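You operate a simulated robot arm through the tools that you are given. There is no shell and no other tool.

You run a simulated robot arm. Do the job below in one go: nothing can be reset, and whatever is moved stays where it is left.

Task
Shut the furnace door and peephole cover, take the vent stopper out, switch on and set 300 degrees.
Fine: the stopper goes on the furnace top.

It is judged by the outcome, as a careful person would: the job done as asked, and still so three seconds after it is handed in. It fails if anything else is knocked over, pushed out of place, dropped, spilled or broken. A push-on lid holds only when it is set on centred and level and pressed home; a screw cap is set on level and turned clockwise until tight.

Robot
A 7-joint arm with a two-finger parallel gripper, fixed in place. Base frame: the origin is at the foot of the arm, x ahead of it, y to its left, z up; the work surface is at about z = 0.7. Readings come in m, rad, newtons and seconds.
Its first joint turns from -2.897 to 2.897 rad. Payload 4.4 kg.
Tool frame: the origin (TCP) lies between the finger pads and is the grasp point; the fingertips stand 0.023 m ahead of it; z points along the fingers, y is the line along which they close. Largest opening 0.094 m; finger width 0.038, thickness 0.01; the body of the gripper, 0.054 by 0.096 m, starts 0.039 m behind the TCP.
Orientation is that of the tool frame in the base frame, as a unit quaternion [w, x, y, z]. With the fingers straight down and closing along the base's y, the tool's x points along the base's -x, its y along +y and its z along -z.

Tools
- The arm moves only by the tool step_arm. Its argument "increments" is a list of rows, each a list of 6 numbers: the shift along the tool's x, y, z in units of 20 mm (1.0 is 20 mm), then the turn, a rotation vector about the tool's x, y, z in units of 5 degrees (1.0 is 5 degrees). In form: [[dx, dy, dz, wx, wy, wz], ...]. A call has 1 to 20 rows; each row shifts and turns the commanded pose from where the row before left it, along the tool's axes as they then stand. "grip" is the opening, from 0 (shut) to 1 (fully open), set as the call begins (left out, the last holds). A call with a number of a shift or a turn outside -1 to 1 is refused whole. Rows are played at 5 a second. More than 0.05 m and 0.15 rad between two rows, or a gripper value outside its range, and nothing of the call is played. Where a pose cannot be reached the arm comes as near as it can. A force on the tool above 40 N (or 10 N above the force at the start of the call, whichever is more), or a blocked arm, ends the call early, and 0.2 s more pass. The fingers move at their own pace (about 0.072 m/s each) and stop on an object; they squeeze with about 41 N. The grip force told is the motor's: it shows also when the fingers shut on nothing. Time passes only in rows, and 0.2 s behind the last, so rows that do not move let the fingers close. It gives the time, the measured TCP pose, the force on the tool (base axes), the opening and the grip force at its end, in the units of the frame above (readings bear some noise), with the torque about the TCP (base axes, N m) and any sound that the robot's microphone picked up.
- Cameras (640 x 400 px; columns grow to the right, rows downward): "scene" is fixed at [0.3995, -0.4991, 1.8936]; the picture's right is [0.92, -0.38, 0.00], its down [-0.23, -0.57, -0.79] and it looks along [0.30, 0.73, -0.61] (base axes); focal length 293 px, centre (320, 200). "wrist" rides on the gripper at [0.086, 0.016, -0.074] in the tool frame; the picture's right is [-0.18, 0.98, 0.00], its down [-0.58, -0.11, -0.81] and it looks along [-0.79, -0.15, 0.59] (tool axes); focal length 243 px, centre (320, 200). There is no depth. A picture from a camera that has moved, and an enlarged one, comes with that camera's place and axes in the base frame and with its lens.
- snapshot(camera): a new picture of that camera. No time passes.
- enlarge(camera, box): a new picture of the part [left, top, right, bottom] of that camera's present view, enlarged. No time passes.
- close_job(): hands the job in; it is judged then, once.

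Places have to be worked out from the pictures, the camera data and where the tool is seen. Open the gripper and draw the arm clear of the work before you hand the job in, unless the task says otherwise.

The tools are called after "Request:" as a command line: name --pt "numbers of a row" for each row, then --argument value for the rest, lists and objects as JSON in quotes. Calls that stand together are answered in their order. step_arm: Moves the arm, as the interface text tells. Its arguments: {"type":"object","properties":{"increments":{"type":"array"},"grip":{"type":"number"}},"required":["increments"]} The other tools are called the same way: snapshot (camera) takes a picture; enlarge (camera, box) takes an enlarged picture of a part of a camera's view; close_job () hands the job in.

At the start:

```text
time_s: 0.0
ee_pos: [0.3557, 0.395, 1.6366]
tcp_rot: [0.0, -0.001, 1.0, -0.001]
ft_force: [-0.7, 0.0, 0.4]
torque: [0.01, 0.02, -0.03]
width: 0.0942
grip_force: 0.0
```

scene: 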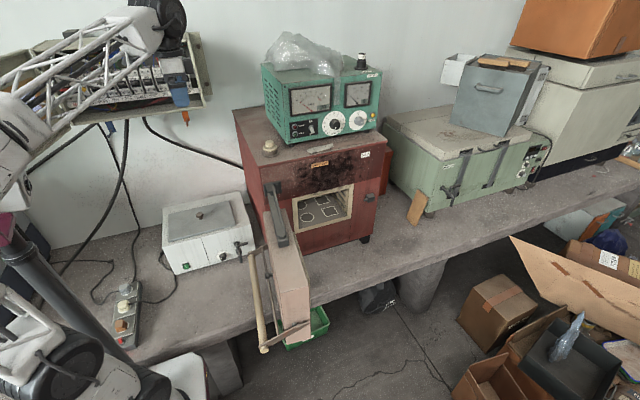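
wrist: 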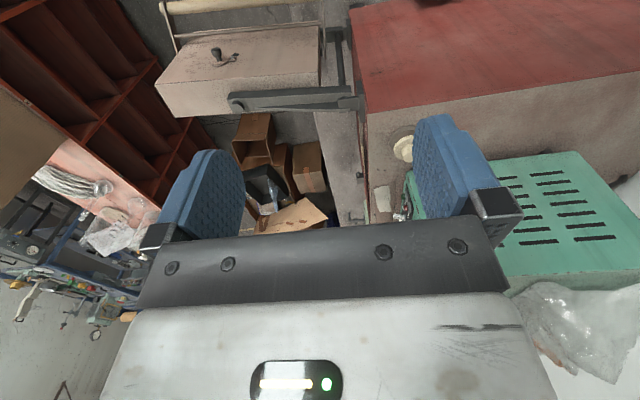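

I'll begin by looking closer at the furnace, its door, and the control panel before moving anything.

Request:
enlarge --camera "scene" --box '[220, 40, 400, 160]'

Request:
enlarge --camera "scene" --box '[220, 130, 400, 250]'

Request:
enlarge --camera "scene" --box '[220, 210, 370, 360]'

Request:
enlarge --camera "wrist" --box '[140, 0, 640, 310]'

Request:
enlarge --camera "scene" --box '[80, 180, 260, 360]'

```text
3.33 times, centred on (310, 100) of scene
camera zoom: at [0.3995, -0.4991, 1.8936], right [0.92, -0.38, 0.0], down [-0.23, -0.57, -0.79], along [0.3, 0.73, -0.61], focal length 978 px, centre (353, 533)
```

zoom: 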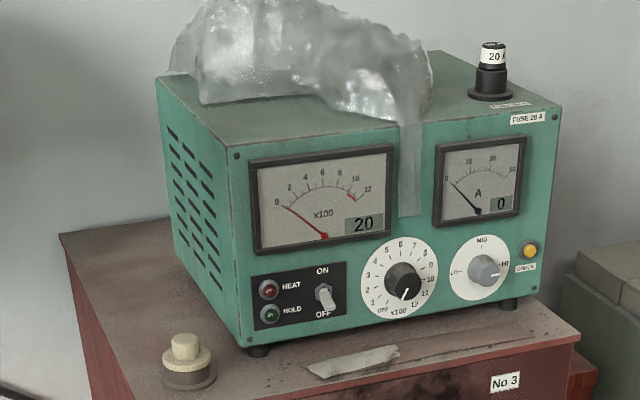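

```text
3.33 times, centred on (310, 190) of scene
camera zoom: at [0.3995, -0.4991, 1.8936], right [0.92, -0.38, 0.0], down [-0.23, -0.57, -0.79], along [0.3, 0.73, -0.61], focal length 978 px, centre (353, 233)
```

zoom: 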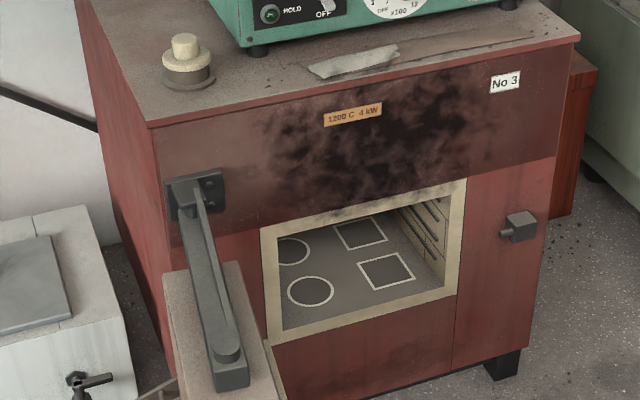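

```text
2.67 times, centred on (295, 285) of scene
camera zoom: at [0.3995, -0.4991, 1.8936], right [0.92, -0.38, 0.0], down [-0.23, -0.57, -0.79], along [0.3, 0.73, -0.61], focal length 782 px, centre (387, -27)
```

zoom: 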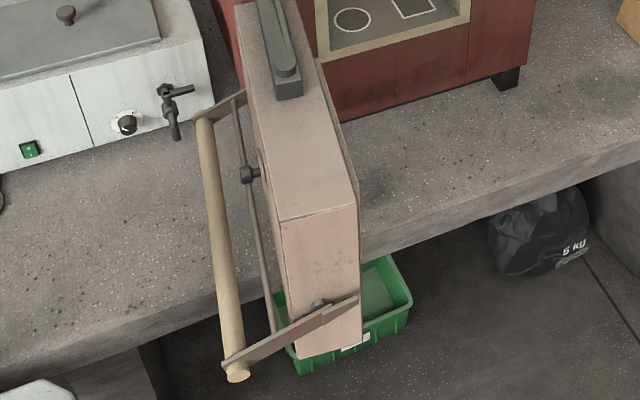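

```text
1.28 times, centred on (390, 155) of wrist
camera zoom: at [0.2706, 0.4107, 1.71], right [0.18, 0.98, 0.0], down [0.58, -0.11, 0.81], along [0.79, -0.15, -0.59], focal length 311 px, centre (230, 258)
```

zoom: 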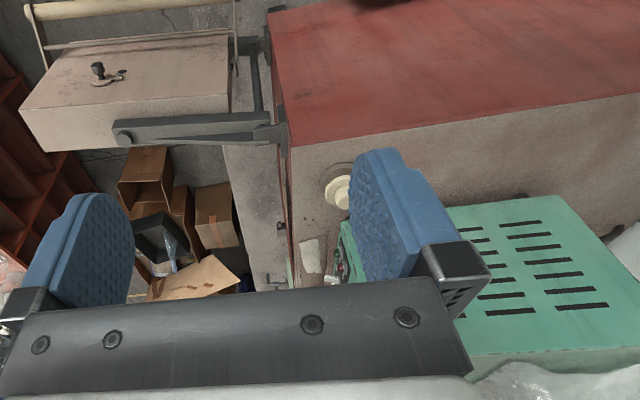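

```text
2.22 times, centred on (170, 270) of scene
camera zoom: at [0.3995, -0.4991, 1.8936], right [0.92, -0.38, 0.0], down [-0.23, -0.57, -0.79], along [0.3, 0.73, -0.61], focal length 652 px, centre (653, 44)
```

zoom: 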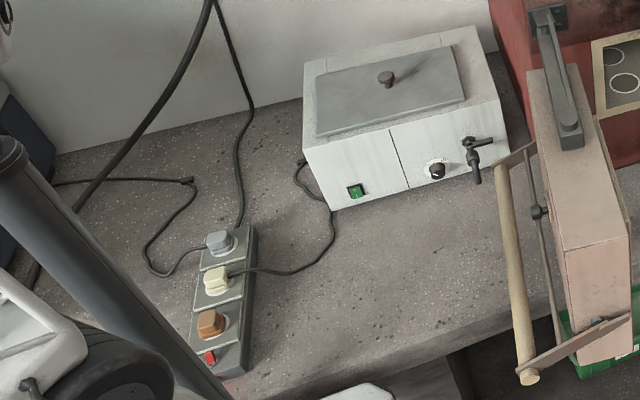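

The stopper sits near (0.62, 0.55, 1.35), the furnace front lies at y≈0.45, and the door is open with its outer face looking along -x. I'll bring the wrist camera back and down to see the door's outer face.

Request:
step_arm --pt "0.43 -0.68 0.5 0 0 0" --pt "0.43 -0.68 0.5 0 0 0" --pt "0.43 -0.68 0.5 0 0 0" --pt "0.43 -0.68 0.5 0 0 0" --pt "0.43 -0.68 0.5 0 0 0" --pt "0.43 -0.68 0.5 0 0 0" --pt "0.43 -0.68 0.5 0 0 0" --pt "0.43 -0.68 0.5 0 0 0" --pt "0.43 -0.68 0.5 0 0 0" --pt "0.43 -0.68 0.5 0 0 0"

Request:
snapshot --camera "scene"

Request:
snapshot --camera "wrist"

```text
time_s: 2.2
ee_pos: [0.2721, 0.2606, 1.5358]
tcp_rot: [0.0, 0.0, 1.0, -0.001]
ft_force: [0.4, -0.1, 1.0]
torque: [0.02, -0.05, 0.0]
width: 0.0939
grip_force: 0.1
```

```text
taken
```

scene: 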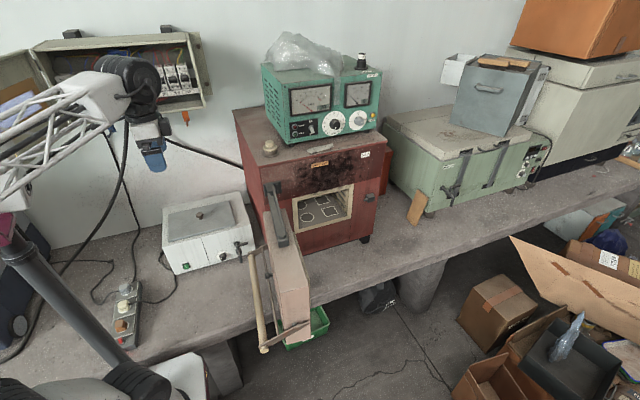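

```text
taken
camera wrist: at [0.1849, 0.2746, 1.6093], right [0.18, 0.98, 0.0], down [0.58, -0.11, 0.81], along [0.79, -0.15, -0.59], focal length 243 px, centre (320, 200)
```

wrist: 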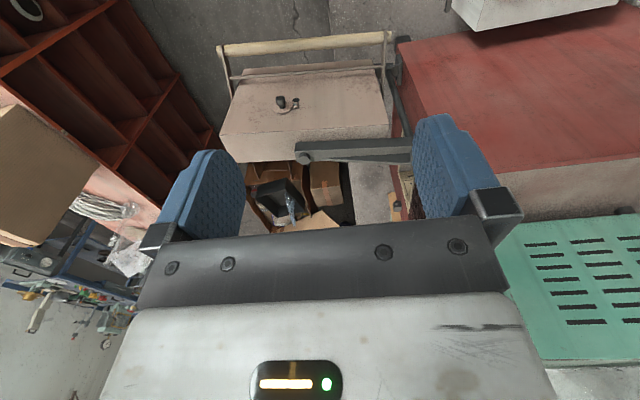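

The handle and peephole on the door are in view now, upside down. I'll go lower for a better look at the door face.

Request:
step_arm --pt "0.3 -0.5 1 0 0 0" --pt "0.3 -0.5 1 0 0 0" --pt "0.3 -0.5 1 0 0 0" --pt "0.3 -0.5 1 0 0 0" --pt "0.3 -0.5 1 0 0 0" --pt "0.3 -0.5 1 0 0 0" --pt "0.3 -0.5 1 0 0 0" --pt "0.3 -0.5 1 0 0 0" --pt "0.3 -0.5 1 0 0 0" --pt "0.3 -0.5 1 0 0 0"

Request:
snapshot --camera "wrist"

Request:
enlarge --camera "wrist" --box '[180, 0, 460, 175]'

```text
time_s: 4.4
ee_pos: [0.2117, 0.1572, 1.3364]
tcp_rot: [-0.001, 0.0, 1.0, 0.0]
ft_force: [0.0, -0.4, 0.2]
torque: [0.05, 0.01, 0.01]
width: 0.0942
grip_force: 0.1
```

```text
taken
camera wrist: at [0.1256, 0.1731, 1.4103], right [0.18, 0.98, 0.0], down [0.58, -0.11, 0.81], along [0.79, -0.15, -0.59], focal length 243 px, centre (320, 200)
```

wrist: 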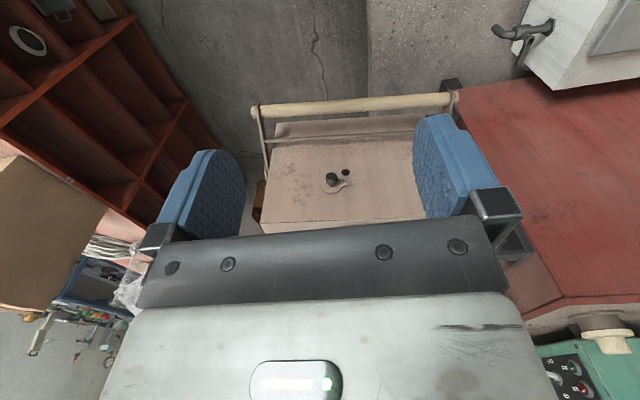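

```text
2.29 times, centred on (320, 88) of wrist
camera zoom: at [0.1256, 0.1731, 1.4103], right [0.18, 0.98, 0.0], down [0.58, -0.11, 0.81], along [0.79, -0.15, -0.59], focal length 555 px, centre (320, 457)
```

zoom: 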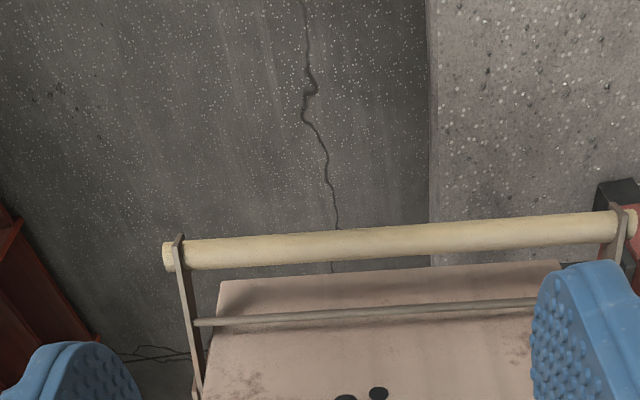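

Request:
enlarge --camera "wrist" --box '[240, 80, 480, 230]'

Request:
enlarge --camera "wrist" --box '[300, 150, 380, 200]'

Request:
enlarge --camera "scene" --box '[240, 220, 330, 360]'

```text
2.67 times, centred on (360, 155) of wrist
camera zoom: at [0.1256, 0.1731, 1.4103], right [0.18, 0.98, 0.0], down [0.58, -0.11, 0.81], along [0.79, -0.15, -0.59], focal length 647 px, centre (213, 320)
```

zoom: 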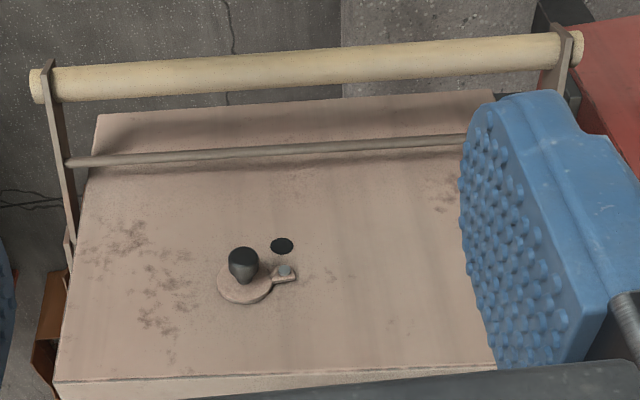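

```text
8.00 times, centred on (340, 175) of wrist
camera zoom: at [0.1256, 0.1731, 1.4103], right [0.18, 0.98, 0.0], down [0.58, -0.11, 0.81], along [0.79, -0.15, -0.59], focal length 1941 px, centre (160, 400)
```

zoom: 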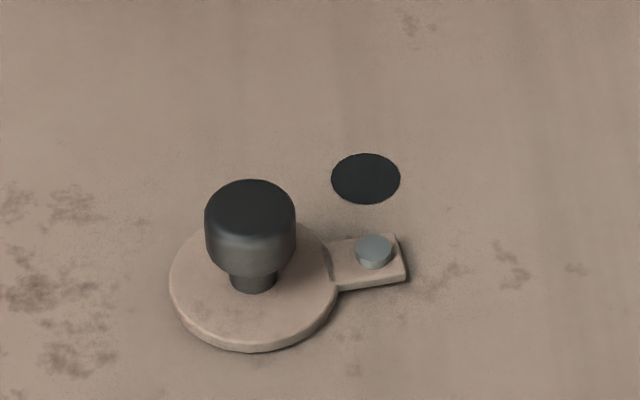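

```text
2.86 times, centred on (285, 290) of scene
camera zoom: at [0.3995, -0.4991, 1.8936], right [0.92, -0.38, 0.0], down [-0.23, -0.57, -0.79], along [0.3, 0.73, -0.61], focal length 838 px, centre (420, -57)
```

zoom: 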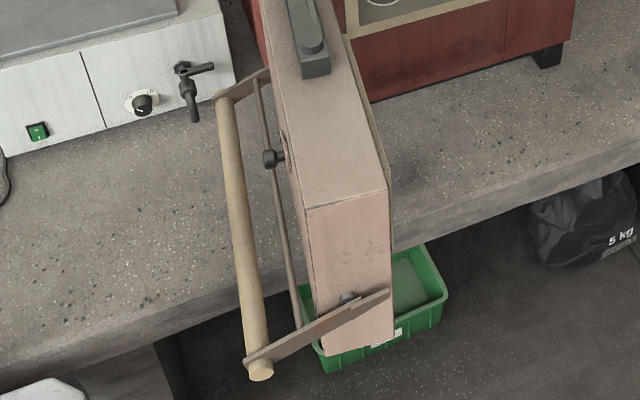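

The peephole cover is swung aside: its disc lies on the -y side of the pivot and the hole is straight below it. The handle looks like a lever on end straps, so I'll move around to the door's free end and look at that latch.

Request:
step_arm --pt "-0.4 -1 0 0 0 0" --pt "-0.4 -1 0 0 0 0" --pt "-0.4 -1 0 0 0 0" --pt "-0.4 -1 0 0 0 0" --pt "-0.4 -1 0 0 0 0" --pt "-0.4 -1 0 0 0 0" --pt "-0.4 -1 0 0 0 0" --pt "-0.4 -1 0 0 0 0" --pt "-0.4 -1 0 0 0 0" --pt "-0.4 -1 0 0 0 0" --pt "-0.4 -1 0 0 0 0" --pt "-0.4 -1 0 0 0 0" --pt "-0.4 -1 0 0 0 0" --pt "-0.4 -1 0 0 0 0" --pt "-0.4 -1 0 0 0 0" --pt "-0.4 -1 0 0 0 0" --pt "-0.4 -1 0 0 0 0" --pt "-0.4 -1 0 0 0 0" --pt "-0.4 -1 0 0 0 0" --pt "-0.4 -1 0 0 0 0"

Request:
step_arm --pt "0 0 0 0 0 -1" --pt "0 0 0 0 0 -1" --pt "0 0 0 0 0 -1" --pt "0 0 0 0 0 -1" --pt "0 0 0 0 0 -1" --pt "0 0 0 0 0 -1" --pt "0 0 0 0 0 -1" --pt "0 0 0 0 0 -1" --pt "0 0 0 0 0 -1" --pt "0 0 0 0 0 -1" --pt "0 0 0 0 0 -1" --pt "0 0 0 0 0 -1" --pt "0 0 0 0 0 -1" --pt "0 0 0 0 0 -1" --pt "0 0 0 0 0 -1" --pt "0 0 0 0 0 -1" --pt "0 0 0 0 0 -1" --pt "0 0 0 0 0 -1"

Request:
snapshot --camera "wrist"

Request:
snapshot --camera "scene"

```text
time_s: 8.6
ee_pos: [0.369, -0.2345, 1.3403]
tcp_rot: [0.002, -0.005, 1.0, -0.001]
ft_force: [-0.5, 0.1, -0.1]
torque: [0.03, 0.03, 0.02]
width: 0.0939
grip_force: 0.1
```

```text
time_s: 12.4
ee_pos: [0.3714, -0.2365, 1.338]
tcp_rot: [-0.001, 0.71, -0.704, 0.002]
ft_force: [-0.7, -0.5, 0.3]
torque: [-0.05, 0.0, -0.03]
width: 0.0939
grip_force: 0.1
```

```text
taken
camera wrist: at [0.3564, -0.3243, 1.4117], right [-0.98, 0.18, 0.0], down [0.1, 0.58, 0.81], along [0.14, 0.79, -0.59], focal length 243 px, centre (320, 200)
```

wrist: 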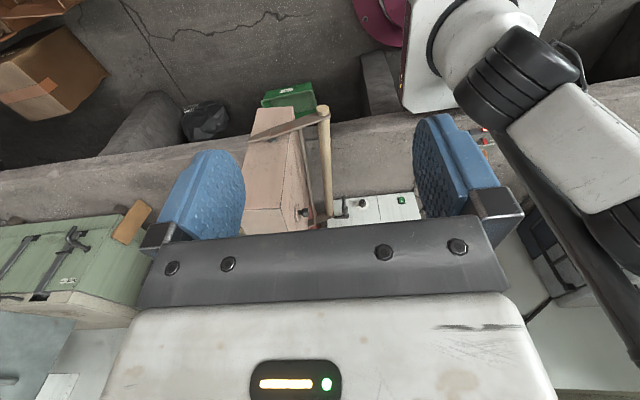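

```text
taken
```

scene: 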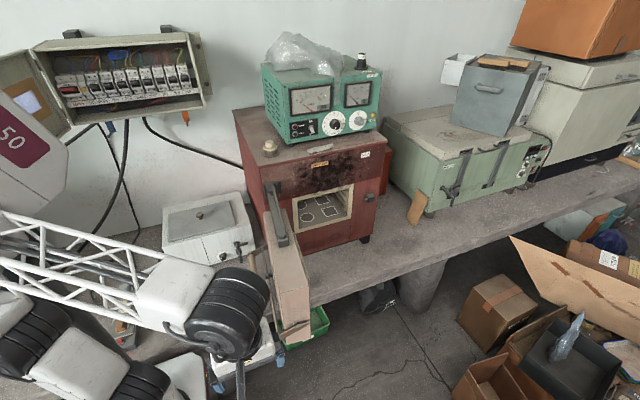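

Request:
enlarge --camera "wrist" --box '[200, 70, 440, 235]'

Request:
enlarge --camera "scene" --box '[30, 10, 220, 130]'

```text
2.42 times, centred on (320, 152) of wrist
camera zoom: at [0.3564, -0.3243, 1.4117], right [-0.98, 0.18, 0.0], down [0.1, 0.58, 0.81], along [0.14, 0.79, -0.59], focal length 588 px, centre (320, 315)
```

zoom: 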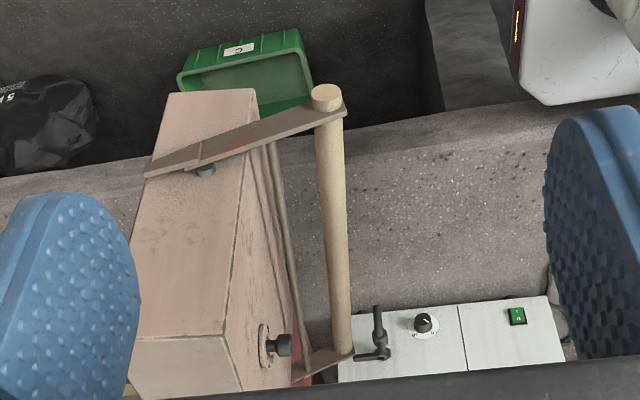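

```text
3.33 times, centred on (125, 70) of scene
camera zoom: at [0.3995, -0.4991, 1.8936], right [0.92, -0.38, 0.0], down [-0.23, -0.57, -0.79], along [0.3, 0.73, -0.61], focal length 978 px, centre (970, 633)
```

zoom: 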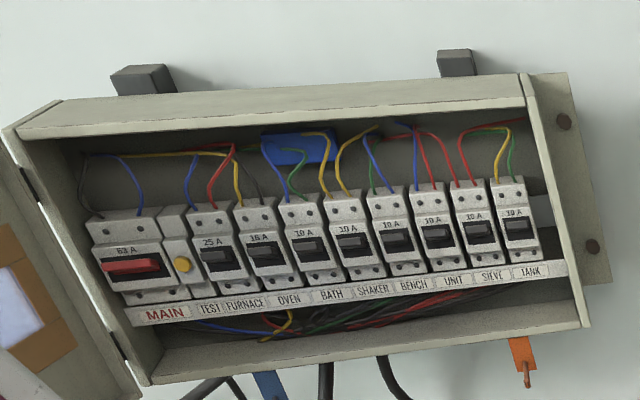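

The breaker box is in view too, so I'll check its state and look closer at the control panel.

Request:
enlarge --camera "scene" --box '[55, 60, 135, 110]'

Request:
enlarge --camera "scene" --box '[285, 100, 381, 160]'

Request:
enlarge --camera "scene" --box '[320, 105, 352, 137]'

Request:
enlarge --camera "scene" --box '[350, 180, 390, 210]'

Request:
enlarge --camera "scene" --box '[250, 130, 290, 165]'

```text
8.00 times, centred on (95, 85) of scene
camera zoom: at [0.3995, -0.4991, 1.8936], right [0.92, -0.38, 0.0], down [-0.23, -0.57, -0.79], along [0.3, 0.73, -0.61], focal length 2346 px, centre (2120, 1120)
```

zoom: 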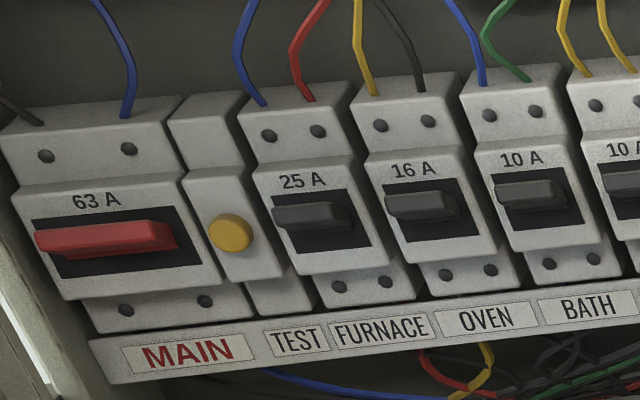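

```text
6.67 times, centred on (333, 130) of scene
camera zoom: at [0.3995, -0.4991, 1.8936], right [0.92, -0.38, 0.0], down [-0.23, -0.57, -0.79], along [0.3, 0.73, -0.61], focal length 1955 px, centre (233, 667)
```

zoom: 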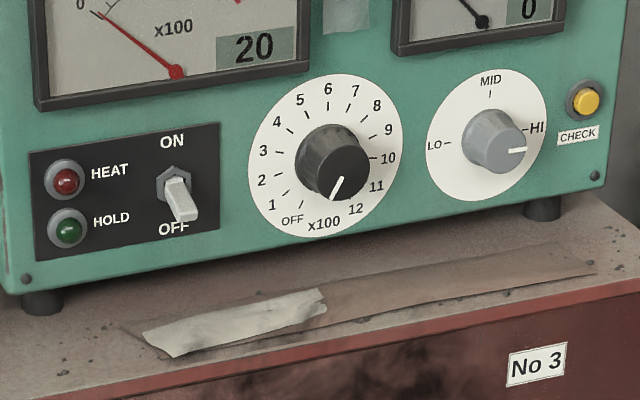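

```text
12.50 times, centred on (336, 121) of scene
camera zoom: at [0.3995, -0.4991, 1.8936], right [0.92, -0.38, 0.0], down [-0.23, -0.57, -0.79], along [0.3, 0.73, -0.61], focal length 3666 px, centre (120, 1188)
```

zoom: 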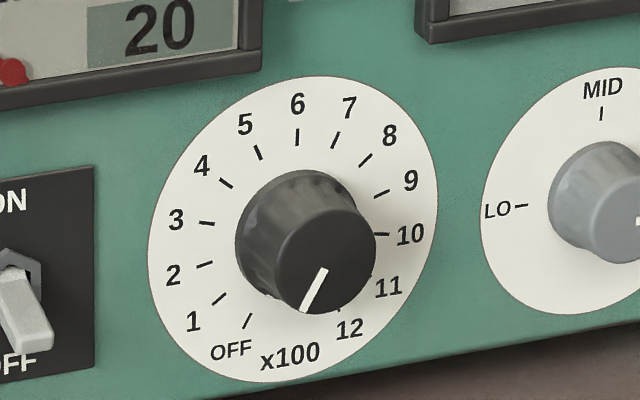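

```text
13.33 times, centred on (370, 195) of scene
camera zoom: at [0.3995, -0.4991, 1.8936], right [0.92, -0.38, 0.0], down [-0.23, -0.57, -0.79], along [0.3, 0.73, -0.61], focal length 3910 px, centre (-347, 267)
```

zoom: 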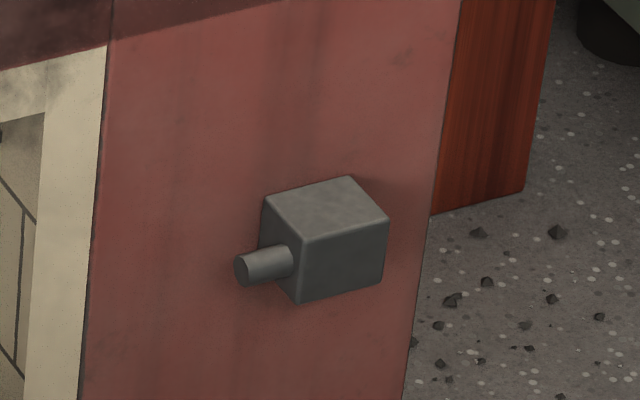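

```text
11.43 times, centred on (270, 148) of scene
camera zoom: at [0.3995, -0.4991, 1.8936], right [0.92, -0.38, 0.0], down [-0.23, -0.57, -0.79], along [0.3, 0.73, -0.61], focal length 3352 px, centre (891, 800)
```

zoom: 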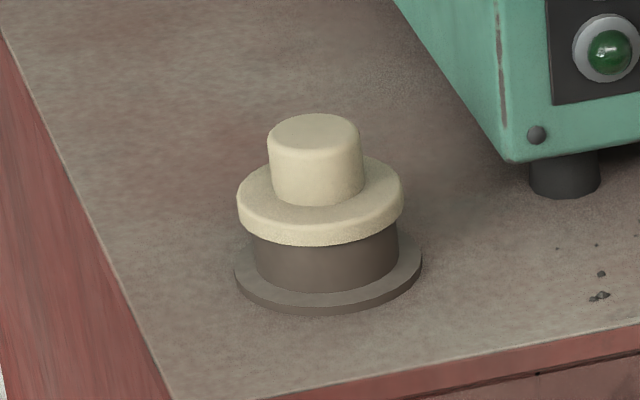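

The dial points at OFF and its marks are about 25° apart, so 3 is 75° clockwise; the toggle is down (OFF). I'll tilt the camera to look level at the door's end strap and latch hook.

Request:
step_arm --pt "-0.18 -0.65 0.94 0 0 0" --pt "-0.18 -0.65 0.94 0 0 0" --pt "-0.18 -0.65 0.94 0 0 0" --pt "-0.18 -0.65 0.94 0 0 0" --pt "-0.18 -0.65 0.94 0 0 0" --pt "-0.18 -0.65 0.94 0 0 0" --pt "-0.18 -0.65 0.94 0 0 0" --pt "-0.18 -0.65 0.94 0 0 0" --pt "-0.18 -0.65 0.94 0 0 0" --pt "-0.18 -0.65 0.94 0 0 0" --pt "0 0 0 0 -1 0" --pt "0 0 0 0 -1 0" --pt "0 0 0 0 -1 0" --pt "0 0 0 0 -1 0" --pt "0 0 0 0 -1 0" --pt "0 0 0 0 -1 0"

Request:
snapshot --camera "wrist"

Request:
enlarge --camera "wrist" --box '[220, 60, 420, 235]'

```text
time_s: 15.8
ee_pos: [0.5004, -0.2047, 1.148]
tcp_rot: [-0.184, 0.683, -0.683, -0.183]
ft_force: [0.3, 0.5, 0.0]
torque: [0.0, 0.01, 0.01]
width: 0.0939
grip_force: 0.1
```

```text
taken
camera wrist: at [0.4851, -0.3174, 1.1689], right [-0.98, 0.16, 0.09], down [0.11, 0.1, 0.99], along [0.15, 0.98, -0.11], focal length 243 px, centre (320, 200)
```

wrist: 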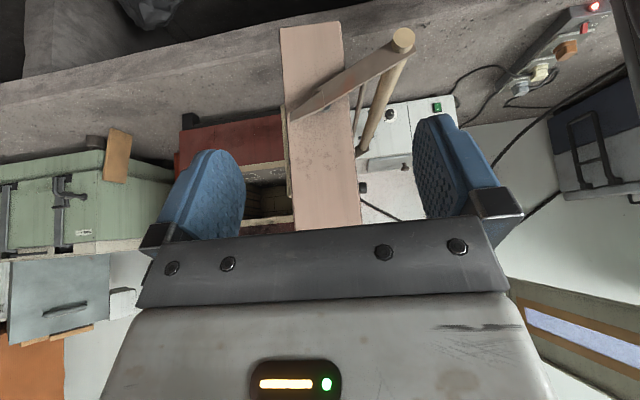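

```text
2.29 times, centred on (320, 148) of wrist
camera zoom: at [0.4851, -0.3174, 1.1689], right [-0.98, 0.16, 0.09], down [0.11, 0.1, 0.99], along [0.15, 0.98, -0.11], focal length 555 px, centre (320, 320)
```

zoom: 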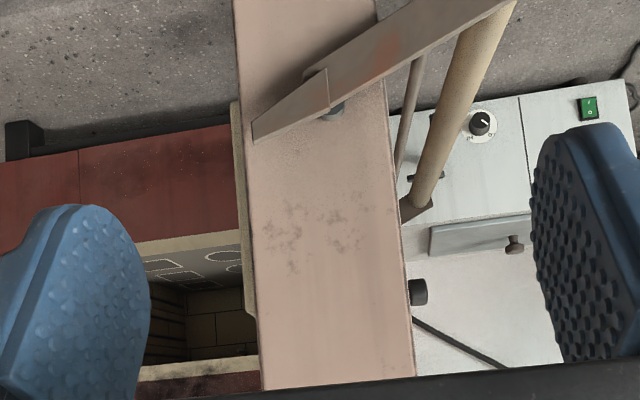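

Request:
enlarge --camera "wrist" --box '[270, 10, 430, 130]'

```text
3.33 times, centred on (350, 70) of wrist
camera zoom: at [0.4851, -0.3174, 1.1689], right [-0.98, 0.16, 0.09], down [0.11, 0.1, 0.99], along [0.15, 0.98, -0.11], focal length 809 px, centre (220, 633)
```

zoom: 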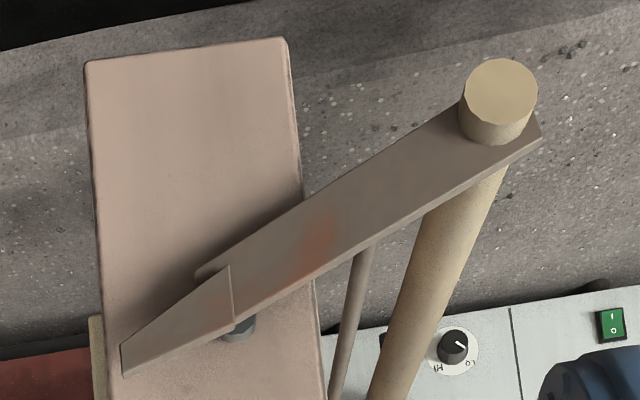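

The strap is a straight lever with a raised wedge hook at its end, which catches the peg on the furnace's right block. Before pushing anything I'll check how the hinge arm on top of the door is built.

Request:
enlarge --camera "scene" --box '[260, 175, 305, 250]'

Request:
enlarge --camera "scene" --box '[235, 215, 325, 275]'

```text
5.33 times, centred on (282, 212) of scene
camera zoom: at [0.3995, -0.4991, 1.8936], right [0.92, -0.38, 0.0], down [-0.23, -0.57, -0.79], along [0.3, 0.73, -0.61], focal length 1564 px, centre (520, 133)
```

zoom: 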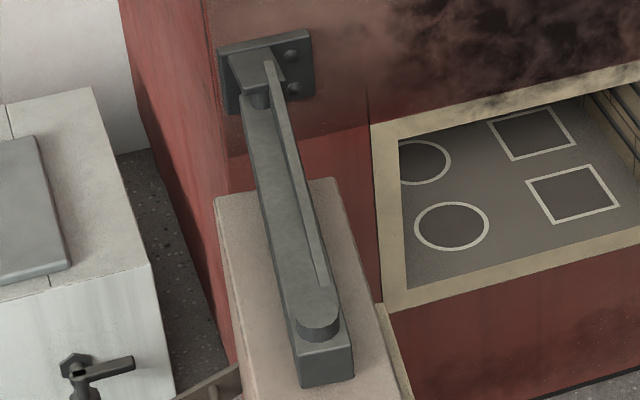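

```text
6.67 times, centred on (280, 245) of scene
camera zoom: at [0.3995, -0.4991, 1.8936], right [0.92, -0.38, 0.0], down [-0.23, -0.57, -0.79], along [0.3, 0.73, -0.61], focal length 1955 px, centre (587, -100)
```

zoom: 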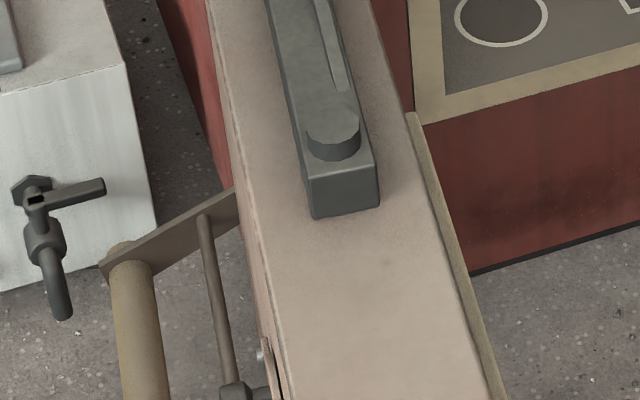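

The hinge is a single solid arm at about (0.57, 0.40), and the handle lever hangs at its low stop. Next is the peephole: I'll turn the tool back to straight down with fingers closing along y, then move in front of the cover knob.

Request:
step_arm --pt "0 0 0 0 1 0" --pt "0 0 0 0 1 0" --pt "0 0 0 0 1 0" --pt "0 0 0 0 1 0" --pt "0 0 0 0 1 0" --pt "0 0 0 0 1 0" --pt "0 0.9 -0.8 0 0 0" --pt "0 0.9 -0.8 0 0 0" --pt "0 0.9 -0.8 0 0 0" --pt "0 0.9 -0.8 0 0 0" --pt "0 0.9 -0.8 0 0 0" --pt "0 0.9 -0.8 0 0 0" --pt "0 0.9 -0.8 0 0 0"

Request:
step_arm --pt "0 0 0 0 0 1" --pt "0 0 0 0 0 1" --pt "0 0 0 0 0 1" --pt "0 0 0 0 0 1" --pt "0 0 0 0 0 1" --pt "0 0 0 0 0 1" --pt "0 0 0 0 0 1" --pt "0 0 0 0 0 1" --pt "0 0 0 0 0 1" --pt "0 0 0 0 0 1" --pt "0 0 0 0 0 1" --pt "0 0 0 0 0 1" --pt "0 0 0 0 0 1" --pt "0 0 0 0 0 1" --pt "0 0 0 0 0 1" --pt "0 0 0 0 0 1" --pt "0 0 0 0 0 1" --pt "0 0 0 0 0 1"

Request:
step_arm --pt "0 0.96 0.2 0 0 0" --pt "0 0.96 0.2 0 0 0" --pt "0 0.96 0.2 0 0 0" --pt "0 0.96 0.2 0 0 0" --pt "0 0.96 0.2 0 0 0" --pt "0 0.96 0.2 0 0 0" --pt "0 0.96 0.2 0 0 0" --pt "0 0.96 0.2 0 0 0" --pt "0 0.96 0.2 0 0 0" --pt "0 0.96 0.2 0 0 0" --pt "0 0.96 0.2 0 0 0" --pt "0 0.96 0.2 0 0 0" --pt "0 0.96 0.2 0 0 0" --pt "0 0.96 0.2 0 0 0" --pt "0 0.96 0.2 0 0 0" --pt "0 0.96 0.2 0 0 0" --pt "0 0.96 0.2 0 0 0"

Request:
snapshot --camera "wrist"

```text
time_s: 18.6
ee_pos: [0.374, -0.2051, 1.2615]
tcp_rot: [0.0, 0.708, -0.707, 0.001]
ft_force: [-0.2, 0.8, -0.7]
torque: [0.02, -0.04, 0.04]
width: 0.0939
grip_force: 0.1
```

```text
time_s: 22.4
ee_pos: [0.3746, -0.2047, 1.2606]
tcp_rot: [0.0, 0.0, 1.0, 0.0]
ft_force: [-1.1, 0.6, 0.6]
torque: [0.0, 0.01, 0.01]
width: 0.0938
grip_force: 0.2
```

```text
time_s: 26.0
ee_pos: [0.3765, 0.1215, 1.1928]
tcp_rot: [0.0, 0.0, 1.0, 0.0]
ft_force: [0.9, 0.2, 0.1]
torque: [-0.02, 0.0, -0.01]
width: 0.0939
grip_force: 0.1
```

```text
taken
camera wrist: at [0.2901, 0.1373, 1.2663], right [0.18, 0.98, 0.0], down [0.58, -0.11, 0.81], along [0.79, -0.15, -0.59], focal length 243 px, centre (320, 200)
```

wrist: 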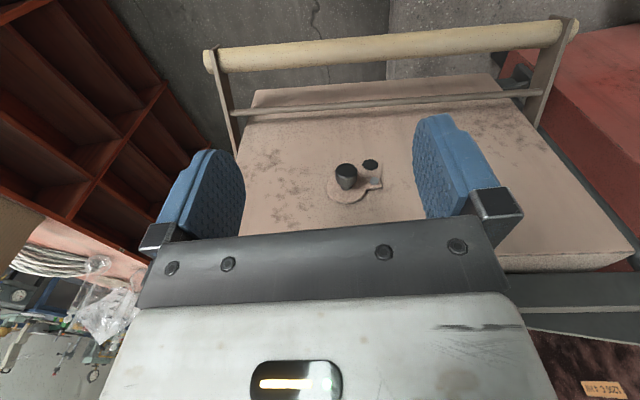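

Request:
enlarge --camera "wrist" --box '[300, 140, 412, 210]'

Request:
enlarge --camera "scene" --box '[200, 220, 320, 320]'

```text
5.71 times, centred on (356, 175) of wrist
camera zoom: at [0.2901, 0.1373, 1.2663], right [0.18, 0.98, 0.0], down [0.58, -0.11, 0.81], along [0.79, -0.15, -0.59], focal length 1386 px, centre (114, 343)
```

zoom: 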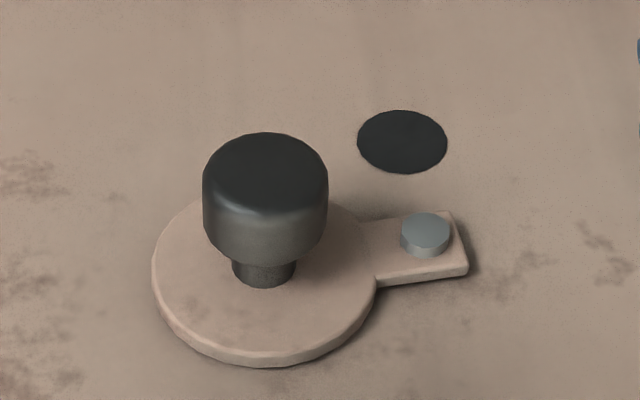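

```text
4.00 times, centred on (260, 270) of scene
camera zoom: at [0.3995, -0.4991, 1.8936], right [0.92, -0.38, 0.0], down [-0.23, -0.57, -0.79], along [0.3, 0.73, -0.61], focal length 1173 px, centre (560, -80)
```

zoom: 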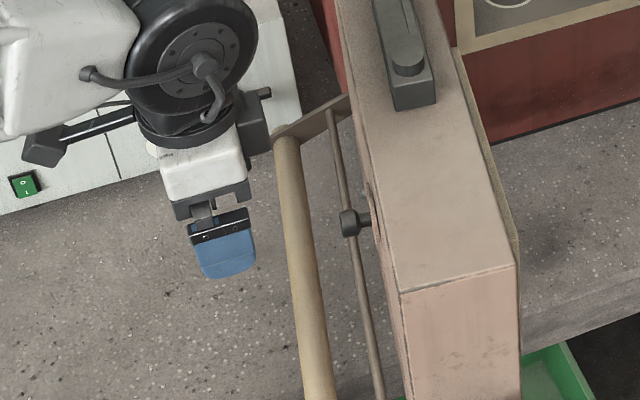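

I get the cover pivot at (0.488, 0.158, 1.10), the hole 33 mm below it, and the knob at (0.47, 0.130, 1.102). I'll line up in front of the knob, turned about 6° to match the door, with the fingers part open.

Request:
step_arm --pt "-0.29 0.152 0.908 0 0 0" --pt "-0.29 0.152 0.908 0 0 0" --pt "-0.29 0.152 0.908 0 0 0" --pt "-0.29 0.152 0.908 0 0 0" --pt "-0.29 0.152 0.908 0 0 0" --pt "0 0 0 0 0 0.575" --pt "0 0 0 0 0 0.575" --grip 0.55

Request:
snapshot --camera "wrist"

Request:
enlarge --camera "wrist" --box '[220, 70, 420, 195]'

Request:
enlarge --camera "scene" --box '[200, 220, 320, 320]'

```text
time_s: 27.6
ee_pos: [0.4034, 0.1369, 1.1011]
tcp_rot: [0.0, 0.051, 0.999, 0.0]
ft_force: [0.1, 0.9, -0.4]
torque: [0.01, 0.01, 0.03]
width: 0.0518
grip_force: 0.2
```

```text
taken
camera wrist: at [0.3202, 0.1611, 1.1745], right [0.28, 0.96, 0.0], down [0.57, -0.17, 0.81], along [0.77, -0.23, -0.59], focal length 243 px, centre (320, 200)
```

wrist: 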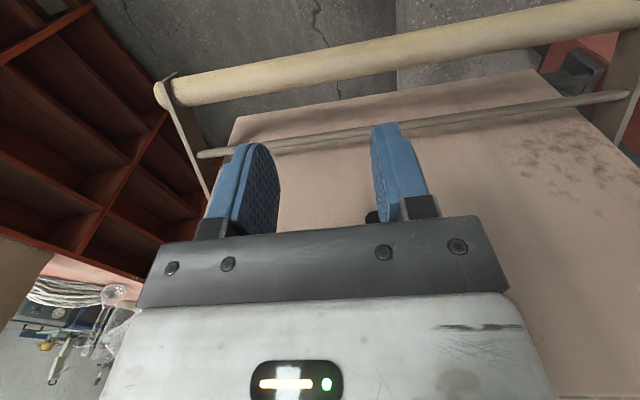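

```text
3.20 times, centred on (320, 132) of wrist
camera zoom: at [0.3202, 0.1611, 1.1745], right [0.28, 0.96, 0.0], down [0.57, -0.17, 0.81], along [0.77, -0.23, -0.59], focal length 776 px, centre (320, 416)
```

zoom: 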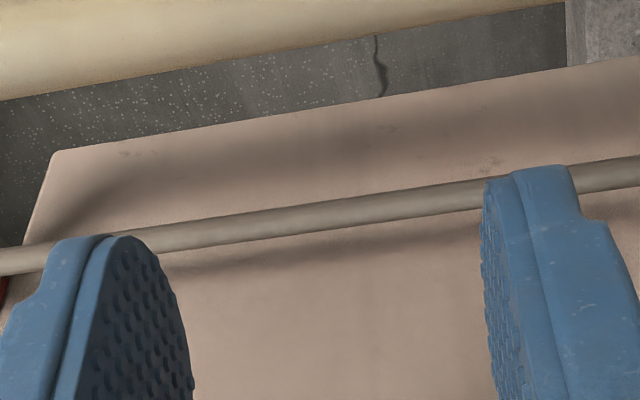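

```text
4.00 times, centred on (260, 270) of scene
camera zoom: at [0.3995, -0.4991, 1.8936], right [0.92, -0.38, 0.0], down [-0.23, -0.57, -0.79], along [0.3, 0.73, -0.61], focal length 1173 px, centre (560, -80)
```

zoom: 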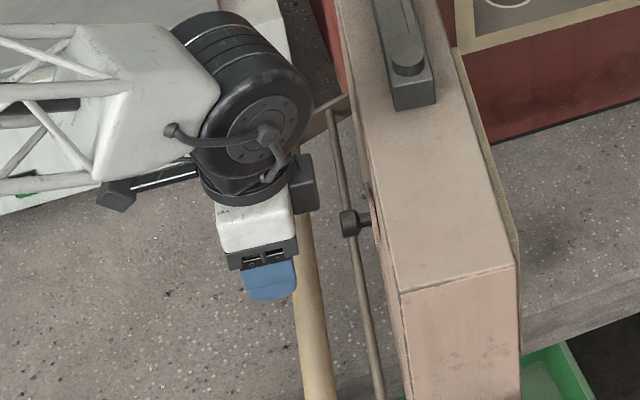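

The wrist shows a block on the door side of the gripper that may crowd the door face, so I'll look closely before going in.

Request:
enlarge --camera "scene" --box '[220, 215, 300, 300]'

Request:
snapshot --camera "scene"

```text
4.71 times, centred on (260, 258) of scene
camera zoom: at [0.3995, -0.4991, 1.8936], right [0.92, -0.38, 0.0], down [-0.23, -0.57, -0.79], along [0.3, 0.73, -0.61], focal length 1380 px, centre (602, -71)
```

zoom: 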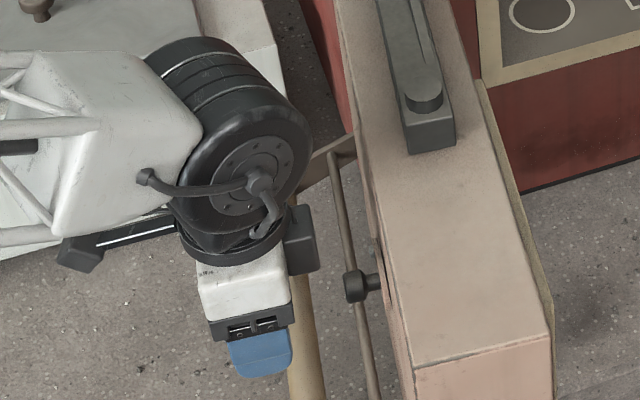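

```text
taken
```

scene: 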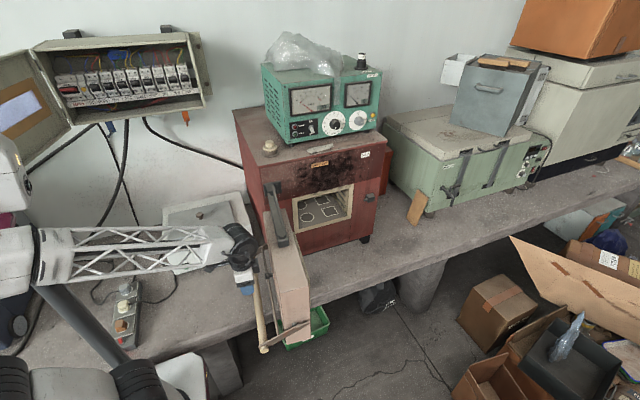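

The wrist housing sticks out toward the door and would foul its top edge in a straight-down approach. I'll pitch the tool 45° so the wrist stays back and the fingers point toward the door.

Request:
step_arm --pt "0 0 0 0 -1 0" --pt "0 0 0 0 -1 0" --pt "0 0 0 0 -1 0" --pt "0 0 0 0 -1 0" --pt "0 0 0 0 -1 0" --pt "0 0 0 0 -1 0" --pt "0 0 0 0 -1 0" --pt "0 0 0 0 -1 0" --pt "0 0 0 0 -1 0"

Request:
snapshot --camera "wrist"

Request:
enlarge --camera "scene" --box '[200, 200, 320, 320]'

```text
time_s: 29.6
ee_pos: [0.4041, 0.1372, 1.1016]
tcp_rot: [0.382, 0.047, 0.923, -0.02]
ft_force: [-0.4, 0.0, -0.1]
torque: [-0.02, 0.0, -0.02]
width: 0.0518
grip_force: 0.0
```

```text
taken
camera wrist: at [0.2923, 0.1637, 1.0917], right [0.23, 0.96, 0.13], down [-0.17, -0.09, 0.98], along [0.96, -0.25, 0.14], focal length 243 px, centre (320, 200)
```

wrist: 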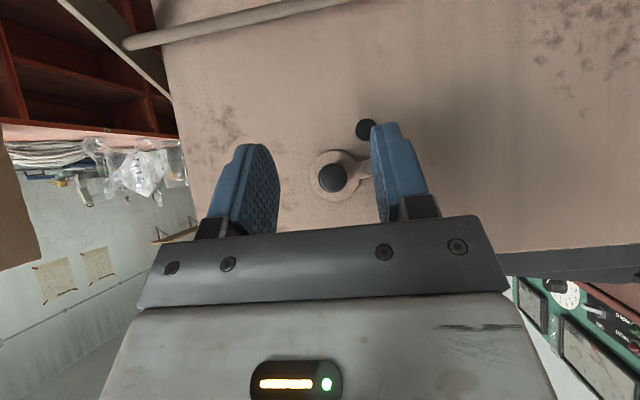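

```text
3.33 times, centred on (260, 260) of scene
camera zoom: at [0.3995, -0.4991, 1.8936], right [0.92, -0.38, 0.0], down [-0.23, -0.57, -0.79], along [0.3, 0.73, -0.61], focal length 978 px, centre (520, 0)
```

zoom: 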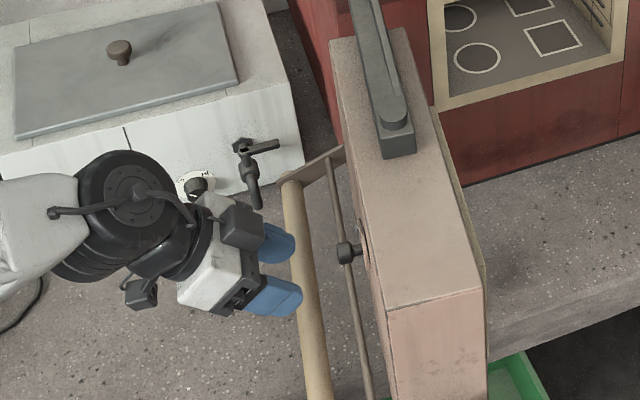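

The knob is centred between the fingers and the view confirms it near (0.47, 0.130, 1.102). I'll narrow the fingers and slide straight in.

Request:
step_arm --pt "0 0 0 0 0 0" --pt "-0.338 0 0.303 0 0 0" --pt "-0.338 0 0.303 0 0 0" --pt "-0.338 0 0.303 0 0 0" --pt "-0.338 0 0.303 0 0 0" --pt "-0.338 0 0.303 0 0 0" --pt "-0.338 0 0.303 0 0 0" --grip 0.36

Request:
snapshot --camera "wrist"

Request:
enlarge --camera "wrist" --box '[240, 110, 420, 230]'

Request:
enlarge --camera "scene" --box '[230, 220, 300, 290]'

```text
time_s: 31.2
ee_pos: [0.4581, 0.1303, 1.1039]
tcp_rot: [0.383, 0.047, 0.922, -0.019]
ft_force: [0.8, -0.1, -0.6]
torque: [-0.01, 0.0, -0.02]
width: 0.0339
grip_force: 0.1
```

```text
taken
camera wrist: at [0.3469, 0.1581, 1.0949], right [0.23, 0.96, 0.13], down [-0.17, -0.09, 0.98], along [0.96, -0.25, 0.14], focal length 243 px, centre (320, 200)
```

wrist: 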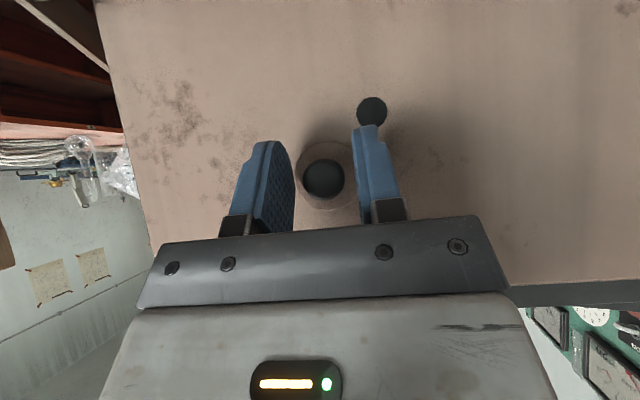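

```text
3.33 times, centred on (330, 170) of wrist
camera zoom: at [0.3469, 0.1581, 1.0949], right [0.23, 0.96, 0.13], down [-0.17, -0.09, 0.98], along [0.96, -0.25, 0.14], focal length 809 px, centre (287, 300)
```

zoom: 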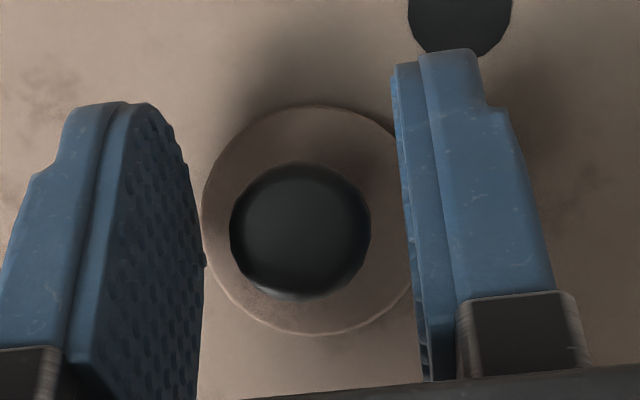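

```text
5.71 times, centred on (265, 255) of scene
camera zoom: at [0.3995, -0.4991, 1.8936], right [0.92, -0.38, 0.0], down [-0.23, -0.57, -0.79], along [0.3, 0.73, -0.61], focal length 1676 px, centre (634, -114)
```

zoom: 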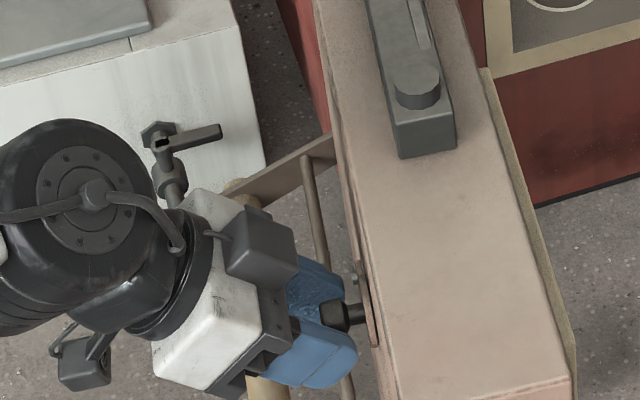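

The knob sits between the pads, so I'll close on it gently with the arm still.

Request:
step_arm --pt "0 0 0 0 0 0" --pt "0 0 0 0 0 0" --pt "0 0 0 0 0 0" --pt "0 0 0 0 0 0" --grip 0.0

Request:
enlarge --camera "wrist" --box '[240, 110, 420, 230]'

```text
time_s: 32.2
ee_pos: [0.4584, 0.1308, 1.1041]
tcp_rot: [0.382, 0.046, 0.923, -0.019]
ft_force: [12.3, 30.6, -3.5]
torque: [0.1, 0.06, 0.61]
width: 0.0211
grip_force: 45.0
```

```text
3.33 times, centred on (330, 170) of wrist
camera zoom: at [0.3469, 0.1586, 1.0949], right [0.23, 0.96, 0.13], down [-0.17, -0.09, 0.98], along [0.96, -0.25, 0.14], focal length 809 px, centre (287, 300)
```

zoom: 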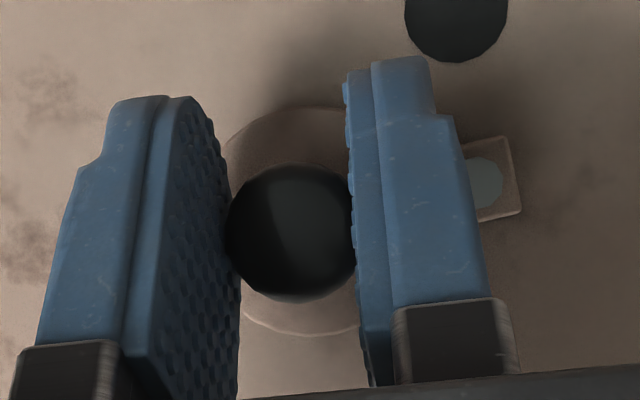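

The knob is gripped, but about 30 N of side load shows along +y. I'll ease the tool 1 mm that way to relieve it before swinging the cover.

Request:
step_arm --pt "0 0.04 0 0 0 0" --pt "0 0.03 0 0 0 0"

```text
time_s: 32.8
ee_pos: [0.458, 0.132, 1.1043]
tcp_rot: [0.382, 0.047, 0.923, -0.02]
ft_force: [-2.3, -6.1, 4.5]
torque: [0.08, -0.23, -0.08]
width: 0.0209
grip_force: 44.5
```

The side load is gone. Now I'll start swinging the cover down along its arc about the pivot, checking the force on the way.

Request:
step_arm --pt "0.0925 0.006 0.0925 0 0 0" --pt "0.0916 0.017 0.0916 0 0 0" --pt "0.0904 0.028 0.0904 0 0 0" --pt "0.0883 0.039 0.0883 0 0 0"

Request:
enlarge --camera "wrist" --box '[240, 80, 420, 230]'

```text
time_s: 33.6
ee_pos: [0.4587, 0.132, 1.0962]
tcp_rot: [0.381, 0.048, 0.923, -0.021]
ft_force: [-4.6, -16.9, 3.1]
torque: [0.14, -0.04, -0.42]
width: 0.021
grip_force: 44.8
stopped in row 4: the force on the tool passed its limit at 44 N (the readings are from after the stop); the commanded pose is now the measured one
```

```text
2.67 times, centred on (330, 155) of wrist
camera zoom: at [0.3472, 0.1592, 1.0869], right [0.23, 0.96, 0.13], down [-0.17, -0.09, 0.98], along [0.96, -0.25, 0.14], focal length 647 px, centre (293, 320)
```

zoom: 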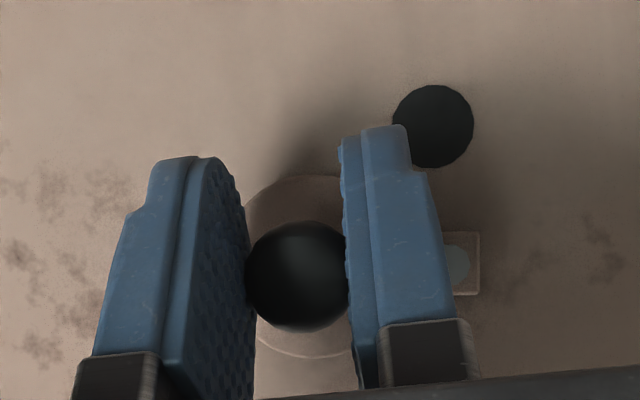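

The cover was actually tilted slightly above level, so it needed to move outward first; it is now about horizontal. I'll relieve the side load and continue along the corrected arc.

Request:
step_arm --pt "0 -0.03 0 0 0 0" --pt "0 -0.01 0 0 0 0"

```text
time_s: 34.2
ee_pos: [0.4586, 0.1318, 1.0955]
tcp_rot: [0.381, 0.048, 0.923, -0.02]
ft_force: [-1.8, 0.9, -7.1]
torque: [-0.2, -0.08, 0.14]
width: 0.0209
grip_force: 44.9
```

Request:
step_arm --pt "0.0916 0.012 0.0916 0 0 0" --pt "0.0904 0.022 0.0904 0 0 0" --pt "0.0883 0.033 0.0883 0 0 0"

Request:
enlarge --camera "wrist" --box '[240, 80, 420, 230]'

```text
time_s: 35.0
ee_pos: [0.4583, 0.1333, 1.0894]
tcp_rot: [0.382, 0.047, 0.923, -0.02]
ft_force: [-1.4, -7.8, 9.4]
torque: [0.32, -0.4, -0.12]
width: 0.0213
grip_force: 45.6
```

```text
2.67 times, centred on (330, 155) of wrist
camera zoom: at [0.3477, 0.1599, 1.0795], right [0.23, 0.96, 0.13], down [-0.17, -0.09, 0.98], along [0.96, -0.25, 0.14], focal length 647 px, centre (293, 320)
```

zoom: 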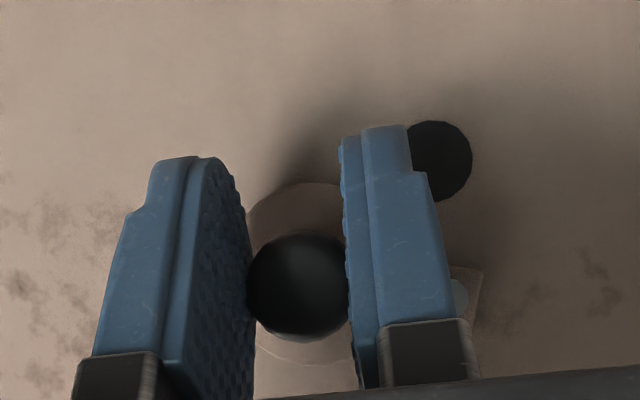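

Request:
step_arm --pt "0.1 0.0 0.1 0 0 0" --pt "0.1 0.03 0.1 0 0 0" --pt "0.1 0.04 0.1 0 0 0"

Request:
enlarge --camera "wrist" --box '[240, 80, 420, 230]'

```text
time_s: 35.8
ee_pos: [0.4591, 0.1339, 1.0812]
tcp_rot: [0.382, 0.046, 0.923, -0.019]
ft_force: [6.2, 19.5, 20.2]
torque: [0.13, -0.34, 0.39]
width: 0.0212
grip_force: 44.6
```

```text
2.67 times, centred on (330, 155) of wrist
camera zoom: at [0.3484, 0.1616, 1.0718], right [0.23, 0.96, 0.13], down [-0.17, -0.09, 0.98], along [0.96, -0.25, 0.14], focal length 647 px, centre (293, 320)
```

zoom: 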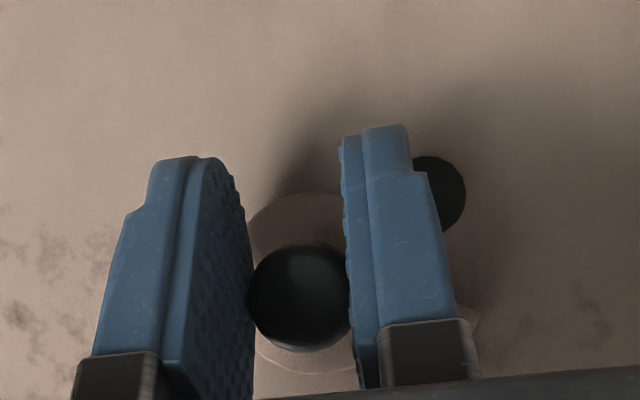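

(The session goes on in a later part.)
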